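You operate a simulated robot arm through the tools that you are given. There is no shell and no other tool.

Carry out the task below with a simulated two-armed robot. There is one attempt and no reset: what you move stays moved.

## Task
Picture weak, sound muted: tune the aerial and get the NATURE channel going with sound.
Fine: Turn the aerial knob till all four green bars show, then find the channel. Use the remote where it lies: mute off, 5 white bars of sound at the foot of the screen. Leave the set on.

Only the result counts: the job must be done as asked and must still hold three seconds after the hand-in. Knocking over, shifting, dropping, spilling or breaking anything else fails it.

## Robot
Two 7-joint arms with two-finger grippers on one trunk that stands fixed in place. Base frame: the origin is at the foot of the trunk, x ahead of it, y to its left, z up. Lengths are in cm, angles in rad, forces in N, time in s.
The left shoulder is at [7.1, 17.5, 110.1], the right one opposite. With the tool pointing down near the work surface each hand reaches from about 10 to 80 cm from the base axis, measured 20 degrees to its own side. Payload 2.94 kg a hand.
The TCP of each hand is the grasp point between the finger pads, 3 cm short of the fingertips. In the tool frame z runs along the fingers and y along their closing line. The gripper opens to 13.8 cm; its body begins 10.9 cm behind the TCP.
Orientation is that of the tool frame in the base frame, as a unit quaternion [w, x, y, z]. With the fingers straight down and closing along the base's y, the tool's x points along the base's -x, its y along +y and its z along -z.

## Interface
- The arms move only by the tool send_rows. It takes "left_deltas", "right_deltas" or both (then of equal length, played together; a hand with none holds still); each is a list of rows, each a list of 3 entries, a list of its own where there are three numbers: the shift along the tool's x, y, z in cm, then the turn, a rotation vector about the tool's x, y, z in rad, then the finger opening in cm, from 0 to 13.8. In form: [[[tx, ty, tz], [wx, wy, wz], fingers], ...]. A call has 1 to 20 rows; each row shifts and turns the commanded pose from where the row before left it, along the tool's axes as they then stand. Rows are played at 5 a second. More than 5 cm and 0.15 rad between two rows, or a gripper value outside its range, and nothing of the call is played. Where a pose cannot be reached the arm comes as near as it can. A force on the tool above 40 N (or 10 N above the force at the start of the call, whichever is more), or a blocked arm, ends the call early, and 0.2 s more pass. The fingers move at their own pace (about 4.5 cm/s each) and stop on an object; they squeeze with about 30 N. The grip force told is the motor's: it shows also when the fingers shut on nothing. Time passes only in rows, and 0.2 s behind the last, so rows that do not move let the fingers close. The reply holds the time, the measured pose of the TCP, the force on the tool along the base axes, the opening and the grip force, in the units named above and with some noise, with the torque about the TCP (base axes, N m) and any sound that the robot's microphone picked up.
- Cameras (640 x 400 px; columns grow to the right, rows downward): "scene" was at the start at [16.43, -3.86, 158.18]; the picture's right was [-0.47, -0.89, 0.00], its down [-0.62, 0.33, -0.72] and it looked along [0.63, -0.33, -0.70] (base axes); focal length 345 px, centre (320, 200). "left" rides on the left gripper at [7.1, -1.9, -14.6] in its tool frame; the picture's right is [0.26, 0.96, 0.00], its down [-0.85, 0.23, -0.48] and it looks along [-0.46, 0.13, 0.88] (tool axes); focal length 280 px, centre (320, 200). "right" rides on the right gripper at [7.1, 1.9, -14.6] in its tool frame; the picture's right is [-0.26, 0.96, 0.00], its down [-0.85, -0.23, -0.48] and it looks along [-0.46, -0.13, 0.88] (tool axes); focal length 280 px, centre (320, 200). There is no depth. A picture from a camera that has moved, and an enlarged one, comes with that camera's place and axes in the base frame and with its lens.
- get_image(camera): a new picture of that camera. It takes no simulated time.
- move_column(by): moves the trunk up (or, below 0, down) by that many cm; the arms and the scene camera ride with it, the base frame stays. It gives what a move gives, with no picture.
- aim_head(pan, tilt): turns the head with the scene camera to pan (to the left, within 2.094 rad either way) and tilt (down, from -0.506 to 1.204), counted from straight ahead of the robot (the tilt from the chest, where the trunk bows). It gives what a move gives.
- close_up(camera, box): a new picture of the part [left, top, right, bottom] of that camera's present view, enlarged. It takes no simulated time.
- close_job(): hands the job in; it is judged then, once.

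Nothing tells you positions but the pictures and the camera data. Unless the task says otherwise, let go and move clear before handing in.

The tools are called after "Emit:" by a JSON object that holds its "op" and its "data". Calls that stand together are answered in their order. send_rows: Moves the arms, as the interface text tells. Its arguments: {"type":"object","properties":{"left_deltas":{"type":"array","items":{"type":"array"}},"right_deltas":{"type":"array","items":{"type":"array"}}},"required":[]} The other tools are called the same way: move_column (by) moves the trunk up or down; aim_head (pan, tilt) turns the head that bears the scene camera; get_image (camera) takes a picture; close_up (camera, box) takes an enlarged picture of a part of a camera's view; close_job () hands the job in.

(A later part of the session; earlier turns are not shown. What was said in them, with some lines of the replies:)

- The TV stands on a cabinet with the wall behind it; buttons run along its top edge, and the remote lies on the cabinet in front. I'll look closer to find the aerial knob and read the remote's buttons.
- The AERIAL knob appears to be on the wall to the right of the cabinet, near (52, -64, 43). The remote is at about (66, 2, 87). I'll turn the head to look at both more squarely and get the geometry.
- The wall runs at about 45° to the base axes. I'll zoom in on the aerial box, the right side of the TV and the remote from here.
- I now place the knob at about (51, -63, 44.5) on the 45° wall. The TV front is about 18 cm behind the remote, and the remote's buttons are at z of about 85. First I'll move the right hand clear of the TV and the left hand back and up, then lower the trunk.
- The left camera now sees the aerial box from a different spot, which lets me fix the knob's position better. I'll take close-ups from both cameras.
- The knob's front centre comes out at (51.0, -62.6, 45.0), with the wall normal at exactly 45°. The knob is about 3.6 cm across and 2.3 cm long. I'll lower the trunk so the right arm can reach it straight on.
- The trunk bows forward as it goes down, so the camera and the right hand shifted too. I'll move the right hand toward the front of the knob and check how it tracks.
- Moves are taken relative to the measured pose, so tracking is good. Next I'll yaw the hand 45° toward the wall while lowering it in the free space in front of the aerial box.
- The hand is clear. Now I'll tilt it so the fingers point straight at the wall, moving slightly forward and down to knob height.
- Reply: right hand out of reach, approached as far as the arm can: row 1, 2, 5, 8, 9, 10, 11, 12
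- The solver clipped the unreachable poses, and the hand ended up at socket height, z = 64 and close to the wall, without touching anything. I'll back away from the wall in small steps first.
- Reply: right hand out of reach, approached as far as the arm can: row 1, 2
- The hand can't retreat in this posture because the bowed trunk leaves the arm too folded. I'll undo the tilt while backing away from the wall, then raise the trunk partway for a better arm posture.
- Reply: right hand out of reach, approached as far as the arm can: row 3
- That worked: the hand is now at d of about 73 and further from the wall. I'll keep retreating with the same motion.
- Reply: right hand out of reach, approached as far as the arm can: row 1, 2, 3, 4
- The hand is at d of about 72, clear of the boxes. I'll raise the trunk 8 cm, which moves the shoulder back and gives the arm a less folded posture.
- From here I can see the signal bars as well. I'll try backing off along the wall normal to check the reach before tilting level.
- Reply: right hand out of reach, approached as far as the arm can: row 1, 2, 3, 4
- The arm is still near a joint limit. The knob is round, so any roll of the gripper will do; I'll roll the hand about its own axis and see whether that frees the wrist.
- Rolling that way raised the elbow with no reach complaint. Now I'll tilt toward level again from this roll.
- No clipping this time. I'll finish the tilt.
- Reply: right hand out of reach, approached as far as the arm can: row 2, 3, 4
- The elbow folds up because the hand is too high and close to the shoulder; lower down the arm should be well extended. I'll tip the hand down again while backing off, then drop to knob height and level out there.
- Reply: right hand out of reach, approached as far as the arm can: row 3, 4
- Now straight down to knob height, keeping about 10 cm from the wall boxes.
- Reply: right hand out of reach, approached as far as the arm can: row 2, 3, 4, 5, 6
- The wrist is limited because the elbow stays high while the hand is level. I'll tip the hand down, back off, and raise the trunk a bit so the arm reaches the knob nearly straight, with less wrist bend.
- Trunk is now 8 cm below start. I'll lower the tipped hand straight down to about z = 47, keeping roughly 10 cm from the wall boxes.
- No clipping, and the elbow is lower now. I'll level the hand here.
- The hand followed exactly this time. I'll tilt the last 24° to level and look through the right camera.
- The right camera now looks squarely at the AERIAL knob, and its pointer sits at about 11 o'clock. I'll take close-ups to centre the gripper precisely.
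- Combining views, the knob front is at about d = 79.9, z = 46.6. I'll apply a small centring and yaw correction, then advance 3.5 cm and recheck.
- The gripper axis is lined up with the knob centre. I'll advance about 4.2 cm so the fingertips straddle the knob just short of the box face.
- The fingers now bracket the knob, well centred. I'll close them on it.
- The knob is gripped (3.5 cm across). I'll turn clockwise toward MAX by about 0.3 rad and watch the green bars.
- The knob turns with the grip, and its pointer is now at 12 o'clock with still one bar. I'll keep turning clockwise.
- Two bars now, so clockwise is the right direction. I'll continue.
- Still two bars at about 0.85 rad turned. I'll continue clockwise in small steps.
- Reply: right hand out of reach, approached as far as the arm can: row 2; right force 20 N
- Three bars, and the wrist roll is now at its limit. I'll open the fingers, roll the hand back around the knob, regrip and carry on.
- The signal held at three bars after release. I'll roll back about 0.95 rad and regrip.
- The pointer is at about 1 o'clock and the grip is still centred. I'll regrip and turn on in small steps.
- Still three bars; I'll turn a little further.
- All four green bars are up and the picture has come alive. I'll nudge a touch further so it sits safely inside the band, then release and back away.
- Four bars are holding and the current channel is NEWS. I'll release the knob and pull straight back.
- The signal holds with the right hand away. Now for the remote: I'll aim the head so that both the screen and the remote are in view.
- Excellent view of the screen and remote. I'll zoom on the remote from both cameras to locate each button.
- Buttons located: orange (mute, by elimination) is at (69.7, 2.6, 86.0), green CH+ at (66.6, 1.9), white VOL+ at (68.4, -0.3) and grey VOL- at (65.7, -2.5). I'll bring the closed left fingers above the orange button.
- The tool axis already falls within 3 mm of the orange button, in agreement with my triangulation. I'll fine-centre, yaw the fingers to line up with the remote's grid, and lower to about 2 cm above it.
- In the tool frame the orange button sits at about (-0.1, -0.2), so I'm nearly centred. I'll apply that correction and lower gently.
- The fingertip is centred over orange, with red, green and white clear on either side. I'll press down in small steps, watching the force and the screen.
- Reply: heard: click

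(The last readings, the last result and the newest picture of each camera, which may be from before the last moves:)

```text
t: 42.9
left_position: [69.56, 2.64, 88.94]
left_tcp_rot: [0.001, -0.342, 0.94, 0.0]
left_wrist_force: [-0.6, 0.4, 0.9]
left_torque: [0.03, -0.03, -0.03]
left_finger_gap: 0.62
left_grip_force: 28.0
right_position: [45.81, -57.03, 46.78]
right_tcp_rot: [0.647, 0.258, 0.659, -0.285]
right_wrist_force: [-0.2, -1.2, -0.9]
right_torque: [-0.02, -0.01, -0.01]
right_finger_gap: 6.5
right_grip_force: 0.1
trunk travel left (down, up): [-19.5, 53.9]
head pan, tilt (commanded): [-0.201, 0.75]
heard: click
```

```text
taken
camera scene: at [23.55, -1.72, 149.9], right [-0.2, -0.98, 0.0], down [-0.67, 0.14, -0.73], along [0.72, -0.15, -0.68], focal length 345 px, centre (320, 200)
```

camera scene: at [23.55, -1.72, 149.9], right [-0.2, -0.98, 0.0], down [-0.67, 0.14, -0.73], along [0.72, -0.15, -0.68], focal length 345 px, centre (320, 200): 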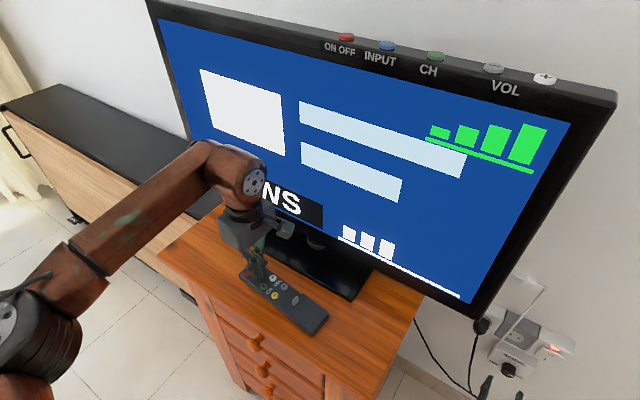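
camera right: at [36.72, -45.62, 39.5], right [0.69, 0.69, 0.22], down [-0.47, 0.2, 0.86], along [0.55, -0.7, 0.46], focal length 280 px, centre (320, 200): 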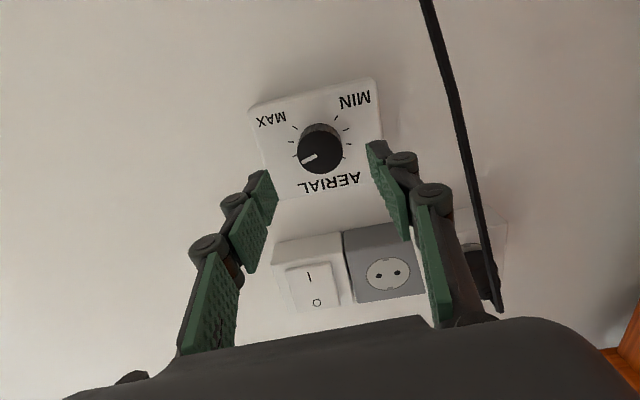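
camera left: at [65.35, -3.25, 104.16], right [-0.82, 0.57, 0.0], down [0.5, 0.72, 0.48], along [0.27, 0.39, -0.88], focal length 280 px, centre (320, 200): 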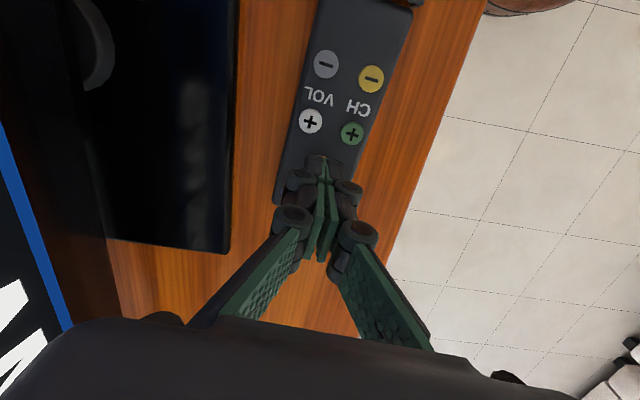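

Mute is off and a click was heard; three white volume bars now show, and the channel is still NEWS. I'll lift, then move to white VOL+ for the two more bars needed.

Emit:
{"op": "send_rows", "data": {"left_deltas": [[[0, 0, -0.8], [0, 0, 0], 0], [[0, 0, -1.2], [0, 0, 0], 0]]}}

Emit:
{"op": "get_image", "data": {"camera": "left"}}

Emit:
{"op": "close_up", "data": {"camera": "scene", "box": [220, 180, 480, 310]}}

```text
t: 43.5
left_position: [69.44, 2.71, 90.81]
left_tcp_rot: [0.001, -0.342, 0.94, 0.0]
left_wrist_force: [0.5, -1.5, -0.2]
left_torque: [0.03, -0.03, 0.02]
left_finger_gap: 0.01
left_grip_force: 28.7
right_position: [45.87, -57.13, 46.62]
right_tcp_rot: [0.647, 0.258, 0.659, -0.284]
right_wrist_force: [0.0, -0.6, -0.3]
right_torque: [0.0, 0.01, -0.01]
right_finger_gap: 6.49
right_grip_force: 0.0
trunk travel left (down, up): [-19.5, 53.9]
head pan, tilt (commanded): [-0.201, 0.75]
```

```text
taken
camera left: at [65.28, -3.29, 105.34], right [-0.82, 0.57, 0.0], down [0.5, 0.72, 0.48], along [0.27, 0.39, -0.88], focal length 280 px, centre (320, 200)
```

left: 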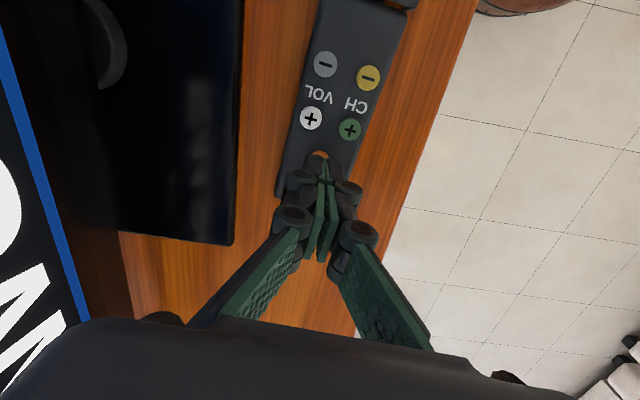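

```text
2.46 times, centred on (350, 245) of scene
camera zoom: at [23.53, -1.74, 149.9], right [-0.2, -0.98, 0.0], down [-0.67, 0.14, -0.73], along [0.72, -0.15, -0.68], focal length 850 px, centre (246, 89)
```

zoom: 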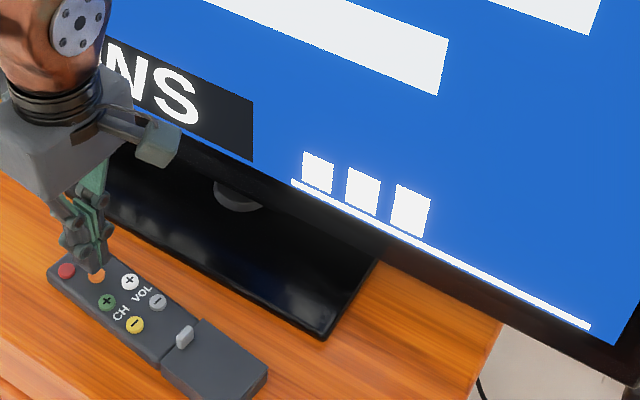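

Volume shows three bars on the scale. I'll do the channel first: shift over the green CH+ button with one fingertip squarely on it, and check the alignment.

Emit:
{"op": "send_rows", "data": {"left_deltas": [[[1.4, 0.9, 0], [0, 0, 0], 0], [[1.34, 0.9, 0], [0, 0, 0], 0], [[0, 0, 0.8], [0, 0, 0], 0]]}}

Emit:
{"op": "get_image", "data": {"camera": "left"}}

Emit:
{"op": "close_up", "data": {"camera": "scene", "box": [220, 220, 320, 320]}}

```text
t: 44.3
left_position: [66.32, 2.22, 90.11]
left_tcp_rot: [0.0, -0.344, 0.939, 0.0]
left_wrist_force: [-0.9, 0.3, -0.6]
left_torque: [0.02, 0.01, 0.01]
left_finger_gap: 0.0
left_grip_force: 28.0
right_position: [45.97, -57.16, 46.62]
right_tcp_rot: [0.647, 0.257, 0.659, -0.285]
right_wrist_force: [-0.6, 0.3, 0.0]
right_torque: [0.0, 0.03, 0.0]
right_finger_gap: 6.52
right_grip_force: 0.0
trunk travel left (down, up): [-19.5, 53.9]
head pan, tilt (commanded): [-0.201, 0.75]
```

```text
taken
camera left: at [62.15, -3.79, 104.5], right [-0.82, 0.57, 0.0], down [0.5, 0.72, 0.48], along [0.27, 0.39, -0.88], focal length 280 px, centre (320, 200)
```

left: 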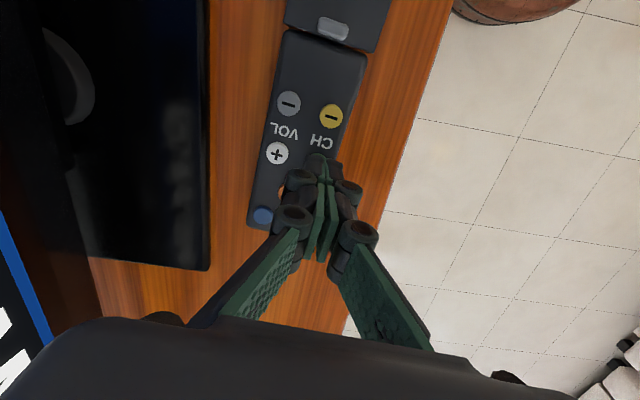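

```text
4.00 times, centred on (270, 270) of scene
camera zoom: at [23.58, -1.72, 149.89], right [-0.2, -0.98, 0.0], down [-0.67, 0.14, -0.73], along [0.72, -0.15, -0.68], focal length 1381 px, centre (520, -80)
```

zoom: 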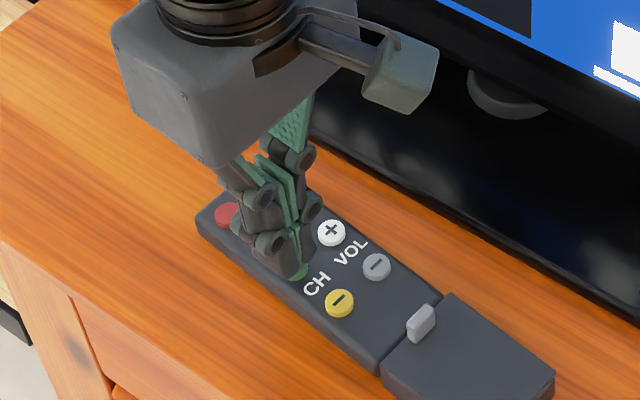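

Aligned: green is under the fingertip, with white, yellow and red clear. I'll press and lift in one move.

Emit:
{"op": "send_rows", "data": {"left_deltas": [[[0, 0.2, 0.5], [0, 0, 0], 0], [[0, 0, 0.4], [0, 0, 0], 0], [[0, 0, 0.25], [0, 0, 0], 0], [[0, 0, -0.4], [0, 0, 0], 0], [[0, 0, -0.75], [0, 0, 0], 0]]}}

Emit:
{"op": "get_image", "data": {"camera": "scene"}}

```text
t: 45.5
left_position: [66.18, 2.3, 90.28]
left_tcp_rot: [0.0, -0.342, 0.94, 0.0]
left_wrist_force: [-0.3, 0.1, -0.9]
left_torque: [-0.02, 0.01, -0.01]
left_finger_gap: 0.0
left_grip_force: 28.0
right_position: [45.73, -57.08, 46.61]
right_tcp_rot: [0.647, 0.258, 0.659, -0.284]
right_wrist_force: [1.1, 0.2, -0.2]
right_torque: [0.02, -0.03, -0.03]
right_finger_gap: 6.51
right_grip_force: 0.0
trunk travel left (down, up): [-19.5, 53.9]
head pan, tilt (commanded): [-0.201, 0.75]
heard: click
```

```text
taken
camera scene: at [23.54, -1.73, 149.9], right [-0.2, -0.98, 0.0], down [-0.67, 0.14, -0.73], along [0.72, -0.15, -0.68], focal length 345 px, centre (320, 200)
```

scene: 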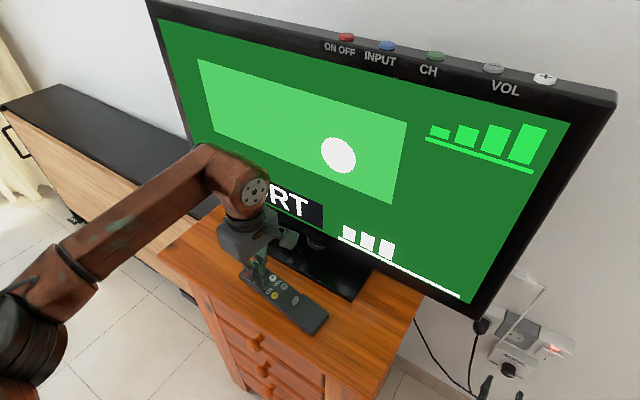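

The channel changed to SPORT, with four bars and sound at three still showing. I'll press CH+ again.

Emit:
{"op": "send_rows", "data": {"left_deltas": [[[0, 0, 0.5], [0, 0, 0], 0], [[0, 0, 0.4], [0, 0, 0], 0], [[0, 0, 0.25], [0, 0, 0], 0], [[0, 0, -0.4], [0, 0, 0], 0], [[0, 0, -0.75], [0, 0, 0], 0]]}}

Emit:
{"op": "get_image", "data": {"camera": "scene"}}

```text
t: 46.7
left_position: [66.06, 2.37, 90.13]
left_tcp_rot: [0.0, -0.342, 0.94, 0.001]
left_wrist_force: [0.9, -0.3, 0.1]
left_torque: [0.01, 0.04, 0.02]
left_finger_gap: 0.0
left_grip_force: 29.1
right_position: [45.71, -57.21, 46.58]
right_tcp_rot: [0.646, 0.258, 0.659, -0.285]
right_wrist_force: [-0.2, 0.0, -0.3]
right_torque: [0.03, -0.04, -0.02]
right_finger_gap: 6.51
right_grip_force: 0.0
trunk travel left (down, up): [-19.5, 53.9]
head pan, tilt (commanded): [-0.201, 0.75]
```

```text
taken
camera scene: at [23.54, -1.72, 149.9], right [-0.2, -0.98, 0.0], down [-0.67, 0.14, -0.73], along [0.72, -0.15, -0.68], focal length 345 px, centre (320, 200)
```

scene: 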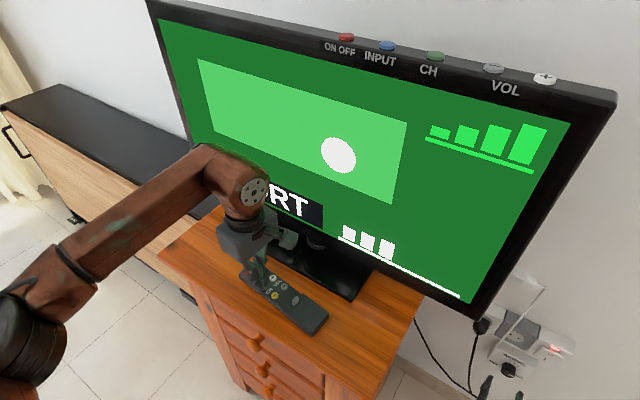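

No click this time, so the press was a hair too shallow. I'll press slightly deeper.

Emit:
{"op": "send_rows", "data": {"left_deltas": [[[0, 0, 0.6], [0, 0, 0], 0], [[0, 0, 0.45], [0, 0, 0], 0], [[0, 0, 0.25], [0, 0, 0], 0], [[0, 0, -0.5], [0, 0, 0], 0], [[0, 0, -0.8], [0, 0, 0], 0]]}}

Emit:
{"op": "get_image", "data": {"camera": "scene"}}

Emit:
{"op": "get_image", "data": {"camera": "left"}}

```text
t: 47.9
left_position: [66.14, 2.49, 90.07]
left_tcp_rot: [0.0, -0.343, 0.939, 0.0]
left_wrist_force: [0.4, -0.6, -0.1]
left_torque: [0.0, 0.03, -0.01]
left_finger_gap: 0.02
left_grip_force: 28.0
right_position: [45.74, -57.16, 46.67]
right_tcp_rot: [0.647, 0.258, 0.659, -0.284]
right_wrist_force: [0.2, -0.1, -0.3]
right_torque: [-0.03, -0.04, -0.01]
right_finger_gap: 6.53
right_grip_force: 0.1
trunk travel left (down, up): [-19.5, 53.9]
head pan, tilt (commanded): [-0.201, 0.75]
heard: click
```

```text
taken
camera scene: at [23.54, -1.73, 149.9], right [-0.2, -0.98, 0.0], down [-0.67, 0.14, -0.73], along [0.72, -0.15, -0.68], focal length 345 px, centre (320, 200)
```

scene: 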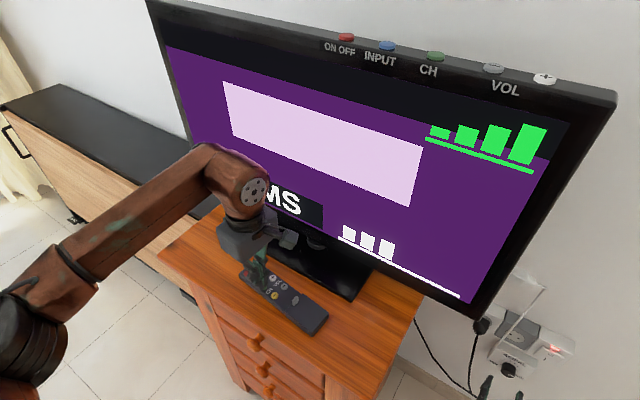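

```text
taken
camera left: at [61.9, -3.55, 104.55], right [-0.82, 0.57, 0.0], down [0.5, 0.72, 0.48], along [0.27, 0.39, -0.88], focal length 280 px, centre (320, 200)
```

left: 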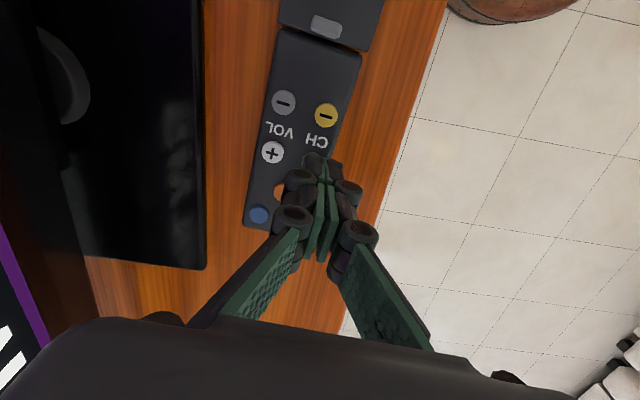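

Now it's FILMS. Alignment is still good, so I'll press CH+ again.

Emit:
{"op": "send_rows", "data": {"left_deltas": [[[0, 0, 0.6], [0, 0, 0], 0], [[0, 0, 0.45], [0, 0, 0], 0], [[0, 0, 0.25], [0, 0, 0], 0], [[0, 0, -0.5], [0, 0, 0], 0], [[0, 0, -0.8], [0, 0, 0], 0]]}}

Emit:
{"op": "get_image", "data": {"camera": "scene"}}

```text
t: 49.1
left_position: [66.09, 2.37, 90.07]
left_tcp_rot: [-0.001, -0.343, 0.939, 0.0]
left_wrist_force: [0.2, -0.3, -0.5]
left_torque: [0.01, -0.02, 0.01]
left_finger_gap: 0.02
left_grip_force: 28.2
right_position: [45.75, -57.25, 46.64]
right_tcp_rot: [0.646, 0.258, 0.659, -0.285]
right_wrist_force: [-0.8, 0.7, 0.8]
right_torque: [0.01, -0.03, 0.01]
right_finger_gap: 6.48
right_grip_force: 0.1
trunk travel left (down, up): [-19.5, 53.9]
head pan, tilt (commanded): [-0.201, 0.75]
heard: click
```

```text
taken
camera scene: at [23.54, -1.73, 149.9], right [-0.2, -0.98, 0.0], down [-0.67, 0.14, -0.73], along [0.72, -0.15, -0.68], focal length 345 px, centre (320, 200)
```

scene: 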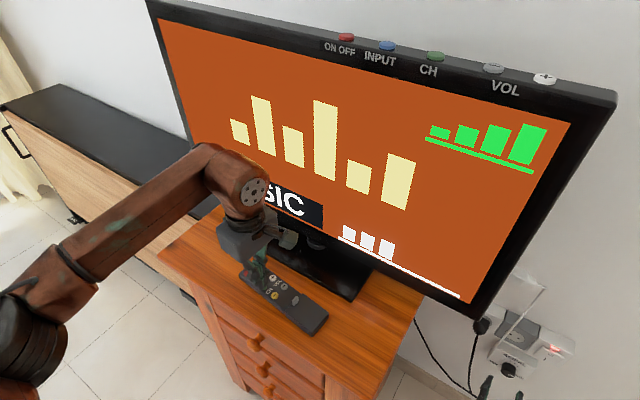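

MUSIC is on now. I'll press CH+ again.

Emit:
{"op": "send_rows", "data": {"left_deltas": [[[0, 0, 0.6], [0, 0, 0], 0], [[0, 0, 0.45], [0, 0, 0], 0], [[0, 0, 0.25], [0, 0, 0], 0], [[0, 0, -0.5], [0, 0, 0], 0], [[0, 0, -0.8], [0, 0, 0], 0]]}}

Emit:
{"op": "get_image", "data": {"camera": "scene"}}

Emit:
{"op": "get_image", "data": {"camera": "left"}}

```text
t: 50.3
left_position: [66.17, 2.33, 90.09]
left_tcp_rot: [0.0, -0.343, 0.939, 0.0]
left_wrist_force: [-0.6, -0.3, -0.1]
left_torque: [0.04, 0.0, 0.01]
left_finger_gap: 0.0
left_grip_force: 28.6
right_position: [45.81, -57.16, 46.59]
right_tcp_rot: [0.647, 0.258, 0.659, -0.285]
right_wrist_force: [0.2, 0.5, 0.4]
right_torque: [0.01, 0.0, -0.02]
right_finger_gap: 6.5
right_grip_force: 0.1
trunk travel left (down, up): [-19.5, 53.9]
head pan, tilt (commanded): [-0.201, 0.75]
heard: click
```

```text
taken
camera scene: at [23.54, -1.73, 149.9], right [-0.2, -0.98, 0.0], down [-0.67, 0.14, -0.73], along [0.72, -0.15, -0.68], focal length 345 px, centre (320, 200)
```

scene: 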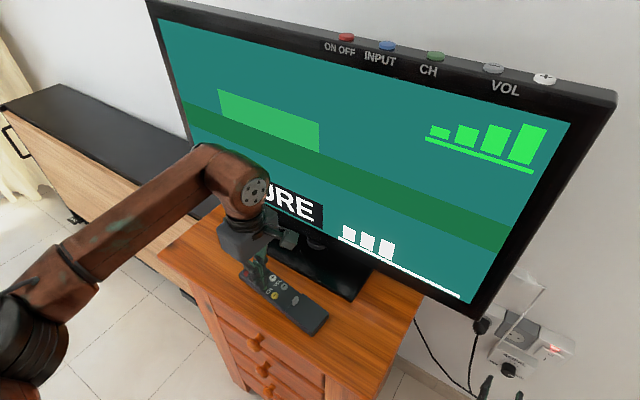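

```text
taken
camera left: at [61.88, -3.6, 104.52], right [-0.82, 0.57, 0.0], down [0.5, 0.72, 0.48], along [0.27, 0.39, -0.88], focal length 280 px, centre (320, 200)
```

left: 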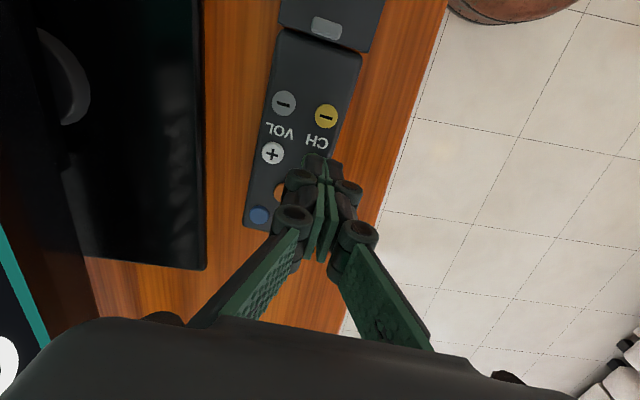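

The caption now ends in "URE", which should be NATURE; I'll confirm once the arm is clear. Next is white VOL+, at about (0, -3.4) in the tool frame, so I'll shift over it and check.

Emit:
{"op": "send_rows", "data": {"left_deltas": [[[0.04, -1.3, -0.5], [0, 0, 0], 0], [[0, -1.3, 0], [0, 0, 0], 0], [[0, -1.28, 0.5], [0, 0, 0], 0]]}}

Emit:
{"op": "get_image", "data": {"camera": "left"}}

Emit:
{"op": "close_up", "data": {"camera": "scene", "box": [220, 220, 320, 320]}}

```text
t: 51.1
left_position: [68.67, -0.57, 90.12]
left_tcp_rot: [0.0, -0.344, 0.939, 0.001]
left_wrist_force: [0.9, 0.4, -0.4]
left_torque: [0.01, -0.01, -0.02]
left_finger_gap: 0.01
left_grip_force: 28.4
right_position: [45.79, -57.13, 46.67]
right_tcp_rot: [0.647, 0.257, 0.66, -0.284]
right_wrist_force: [-0.7, -1.3, -0.7]
right_torque: [0.02, 0.0, 0.01]
right_finger_gap: 6.47
right_grip_force: 0.0
trunk travel left (down, up): [-19.5, 53.9]
head pan, tilt (commanded): [-0.201, 0.75]
```

```text
taken
camera left: at [64.51, -6.69, 104.5], right [-0.82, 0.57, 0.0], down [0.5, 0.72, 0.48], along [0.27, 0.39, -0.88], focal length 280 px, centre (320, 200)
```

left: 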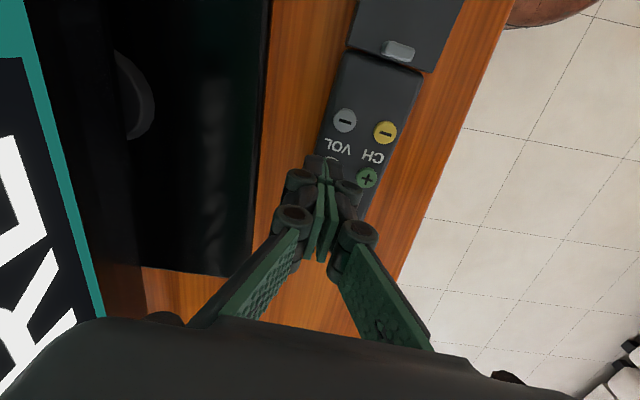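

```text
4.00 times, centred on (270, 270) of scene
camera zoom: at [23.6, -1.78, 149.88], right [-0.2, -0.98, 0.0], down [-0.67, 0.14, -0.73], along [0.72, -0.15, -0.68], focal length 1381 px, centre (520, -80)
```

zoom: 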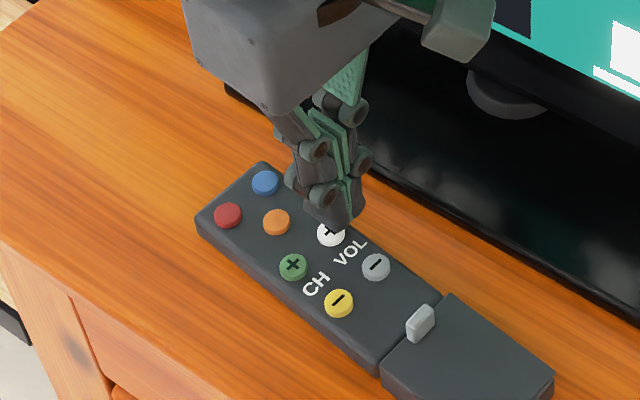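

VOL+ sits under one fingertip, slightly off the seam, with all the other buttons clear. I'll press and lift.

Emit:
{"op": "send_rows", "data": {"left_deltas": [[[0, 0.15, 0.6], [0, 0, 0], 0], [[0, 0, 0.45], [0, 0, 0], 0], [[0, 0, 0.25], [0, 0, 0], 0], [[0, 0, -0.5], [0, 0, 0], 0], [[0, 0, -0.8], [0, 0, 0], 0]]}}

Emit:
{"op": "get_image", "data": {"camera": "scene"}}

```text
t: 52.3
left_position: [68.57, -0.55, 90.07]
left_tcp_rot: [-0.001, -0.343, 0.939, 0.0]
left_wrist_force: [0.3, -0.3, 0.3]
left_torque: [-0.03, -0.02, -0.01]
left_finger_gap: 0.0
left_grip_force: 28.5
right_position: [45.76, -57.08, 46.76]
right_tcp_rot: [0.647, 0.256, 0.66, -0.283]
right_wrist_force: [-0.6, 0.2, -0.5]
right_torque: [0.03, 0.02, 0.0]
right_finger_gap: 6.53
right_grip_force: 0.1
trunk travel left (down, up): [-19.5, 53.9]
head pan, tilt (commanded): [-0.201, 0.75]
heard: click
```

```text
taken
camera scene: at [23.54, -1.73, 149.9], right [-0.2, -0.98, 0.0], down [-0.67, 0.14, -0.73], along [0.72, -0.15, -0.68], focal length 345 px, centre (320, 200)
```

scene: 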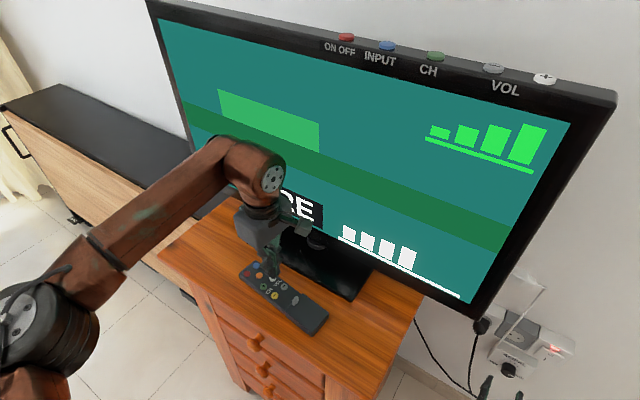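

Four volume bars now. One more press of VOL+.

Emit:
{"op": "send_rows", "data": {"left_deltas": [[[0, 0, 0.6], [0, 0, 0], 0], [[0, 0, 0.45], [0, 0, 0], 0], [[0, 0, 0.25], [0, 0, 0], 0], [[0, 0, -0.5], [0, 0, 0], 0], [[0, 0, -0.8], [0, 0, 0], 0]]}}

Emit:
{"op": "get_image", "data": {"camera": "scene"}}

```text
t: 53.5
left_position: [68.45, -0.5, 90.11]
left_tcp_rot: [0.0, -0.343, 0.939, 0.0]
left_wrist_force: [0.2, -0.4, 0.7]
left_torque: [0.03, 0.01, 0.03]
left_finger_gap: 0.0
left_grip_force: 28.8
right_position: [45.8, -57.16, 46.71]
right_tcp_rot: [0.647, 0.258, 0.659, -0.284]
right_wrist_force: [-0.1, 0.0, 0.2]
right_torque: [0.04, 0.0, 0.0]
right_finger_gap: 6.51
right_grip_force: 0.0
trunk travel left (down, up): [-19.5, 53.9]
head pan, tilt (commanded): [-0.201, 0.75]
heard: click
```

```text
taken
camera scene: at [23.54, -1.73, 149.9], right [-0.2, -0.98, 0.0], down [-0.67, 0.14, -0.73], along [0.72, -0.15, -0.68], focal length 345 px, centre (320, 200)
```

scene: 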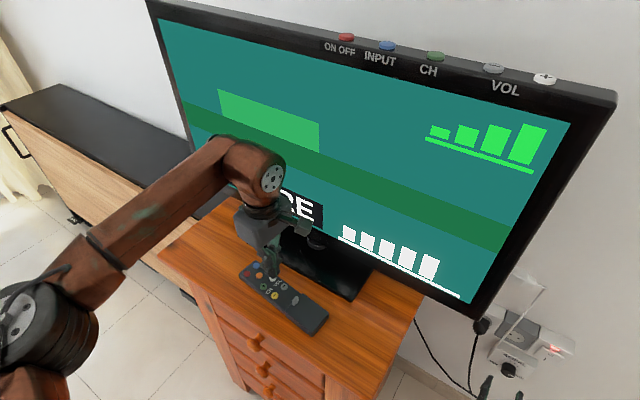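

Five white bars are showing. I'll lift the left hand straight up and retreat to its earlier spot.

Emit:
{"op": "send_rows", "data": {"left_deltas": [[[0, 0, -3], [0, 0, 0], 0], [[0, 0, -4], [0, 0, 0], 0], [[0, 0, -4], [0, 0, 0], 0], [[1.91, 3.17, -1], [0, 0, 0], 0], [[1.91, 3.17, -1], [0, 0, 0], 0], [[1.91, 3.17, -1], [0, 0, 0], 0], [[1.91, 3.17, -1], [0, 0, 0], 0], [[1.91, 3.17, -1], [0, 0, 0], 0], [[1.91, 3.17, -1], [0, 0, 0], 0], [[1.91, 3.17, -1], [0, 0, 0], 0]]}}

Emit:
{"op": "get_image", "data": {"camera": "scene"}}

Emit:
{"op": "get_image", "data": {"camera": "right"}}

```text
t: 55.7
left_position: [43.91, 7.99, 108.14]
left_tcp_rot: [0.0, -0.343, 0.939, 0.001]
left_wrist_force: [0.5, -0.4, 0.1]
left_torque: [0.0, -0.01, 0.0]
left_finger_gap: 0.01
left_grip_force: 28.7
right_position: [45.82, -57.18, 46.69]
right_tcp_rot: [0.647, 0.259, 0.658, -0.284]
right_wrist_force: [0.3, 0.3, 0.1]
right_torque: [0.01, 0.0, 0.02]
right_finger_gap: 6.52
right_grip_force: 0.0
trunk travel left (down, up): [-19.5, 53.9]
head pan, tilt (commanded): [-0.201, 0.75]
```

```text
taken
camera scene: at [23.49, -1.69, 149.91], right [-0.2, -0.98, 0.0], down [-0.67, 0.14, -0.73], along [0.72, -0.15, -0.68], focal length 345 px, centre (320, 200)
```

scene: 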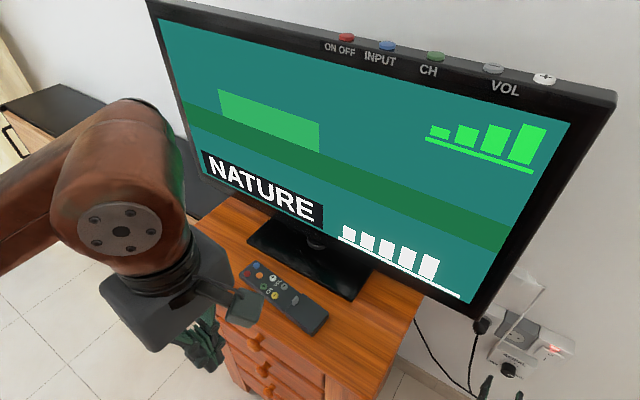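

```text
taken
camera right: at [36.71, -45.65, 39.51], right [0.69, 0.69, 0.22], down [-0.47, 0.2, 0.86], along [0.55, -0.7, 0.46], focal length 280 px, centre (320, 200)
```

right: 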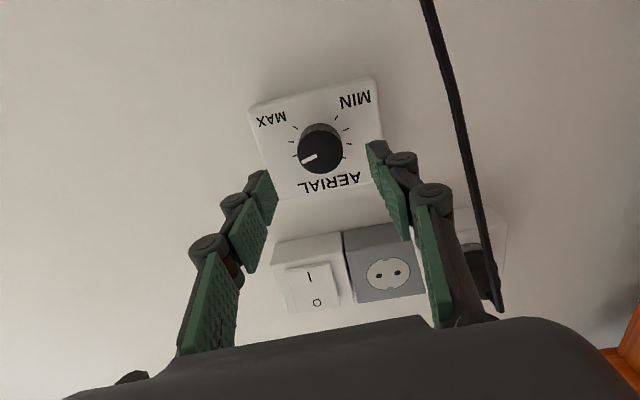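

The screen reads NATURE with four green bars, five white volume bars and no MUTE; the remote hasn't moved and both hands are clear. I'll let a second pass and check it all holds before handing in.

Emit:
{"op": "send_rows", "data": {"left_deltas": [[[0, 0, 0], [0, 0, 0], 0], [[0, 0, 0], [0, 0, 0], 0], [[0, 0, 0], [0, 0, 0], 0], [[0, 0, 0], [0, 0, 0], 0], [[0, 0, 0], [0, 0, 0], 0], [[0, 0, 0], [0, 0, 0], 0], [[0, 0, 0], [0, 0, 0], 0], [[0, 0, 0], [0, 0, 0], 0]]}}

Emit:
{"op": "close_up", "data": {"camera": "scene", "box": [150, 0, 630, 340]}}

```text
t: 57.5
left_position: [44.06, 7.92, 108.03]
left_tcp_rot: [0.0, -0.342, 0.94, 0.001]
left_wrist_force: [0.0, 0.0, -0.1]
left_torque: [0.0, 0.02, 0.02]
left_finger_gap: 0.01
left_grip_force: 27.9
right_position: [45.67, -57.09, 46.63]
right_tcp_rot: [0.646, 0.258, 0.659, -0.285]
right_wrist_force: [0.2, 0.8, 0.3]
right_torque: [0.05, 0.02, 0.03]
right_finger_gap: 6.49
right_grip_force: 0.0
trunk travel left (down, up): [-19.5, 53.9]
head pan, tilt (commanded): [-0.201, 0.75]
```

```text
1.18 times, centred on (390, 170) of scene
camera zoom: at [23.55, -1.71, 149.9], right [-0.2, -0.98, 0.0], down [-0.67, 0.14, -0.73], along [0.72, -0.15, -0.68], focal length 406 px, centre (238, 235)
```

zoom: 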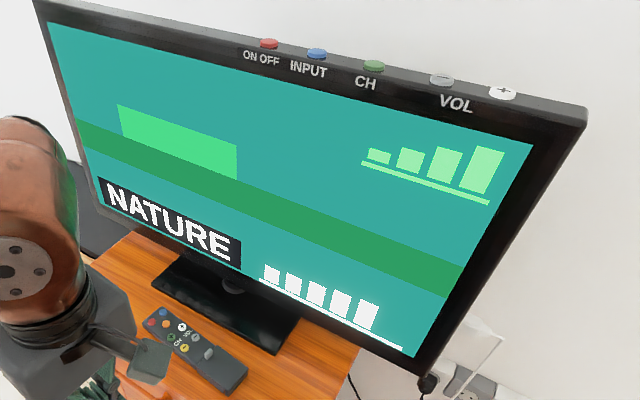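

Everything is holding: NATURE is on with four green bars, five white sound bars and no mute, and both hands are clear. I'm handing the job in.

Emit:
{"op": "close_job", "data": {}}

```text
The job is handed in.
```

The TV is showing NATURE with a full signal and sound on, and the job is handed in. In my last check before handing in, the picture had held for about two seconds:

- **Signal:** I turned the aerial knob clockwise until all four green bars showed.
- **Sound:** mute is off and five white bars show at the foot of the screen.
- **Channel:** NATURE came up after four steps of CH+ from NEWS. The set is still on.
- **Remote and hands:** the remote is where it lay. The left hand is well back from it, and the right fingertips are about 4 cm from the knob. No forces on either hand suggested a knock, and nothing else appeared to have moved.
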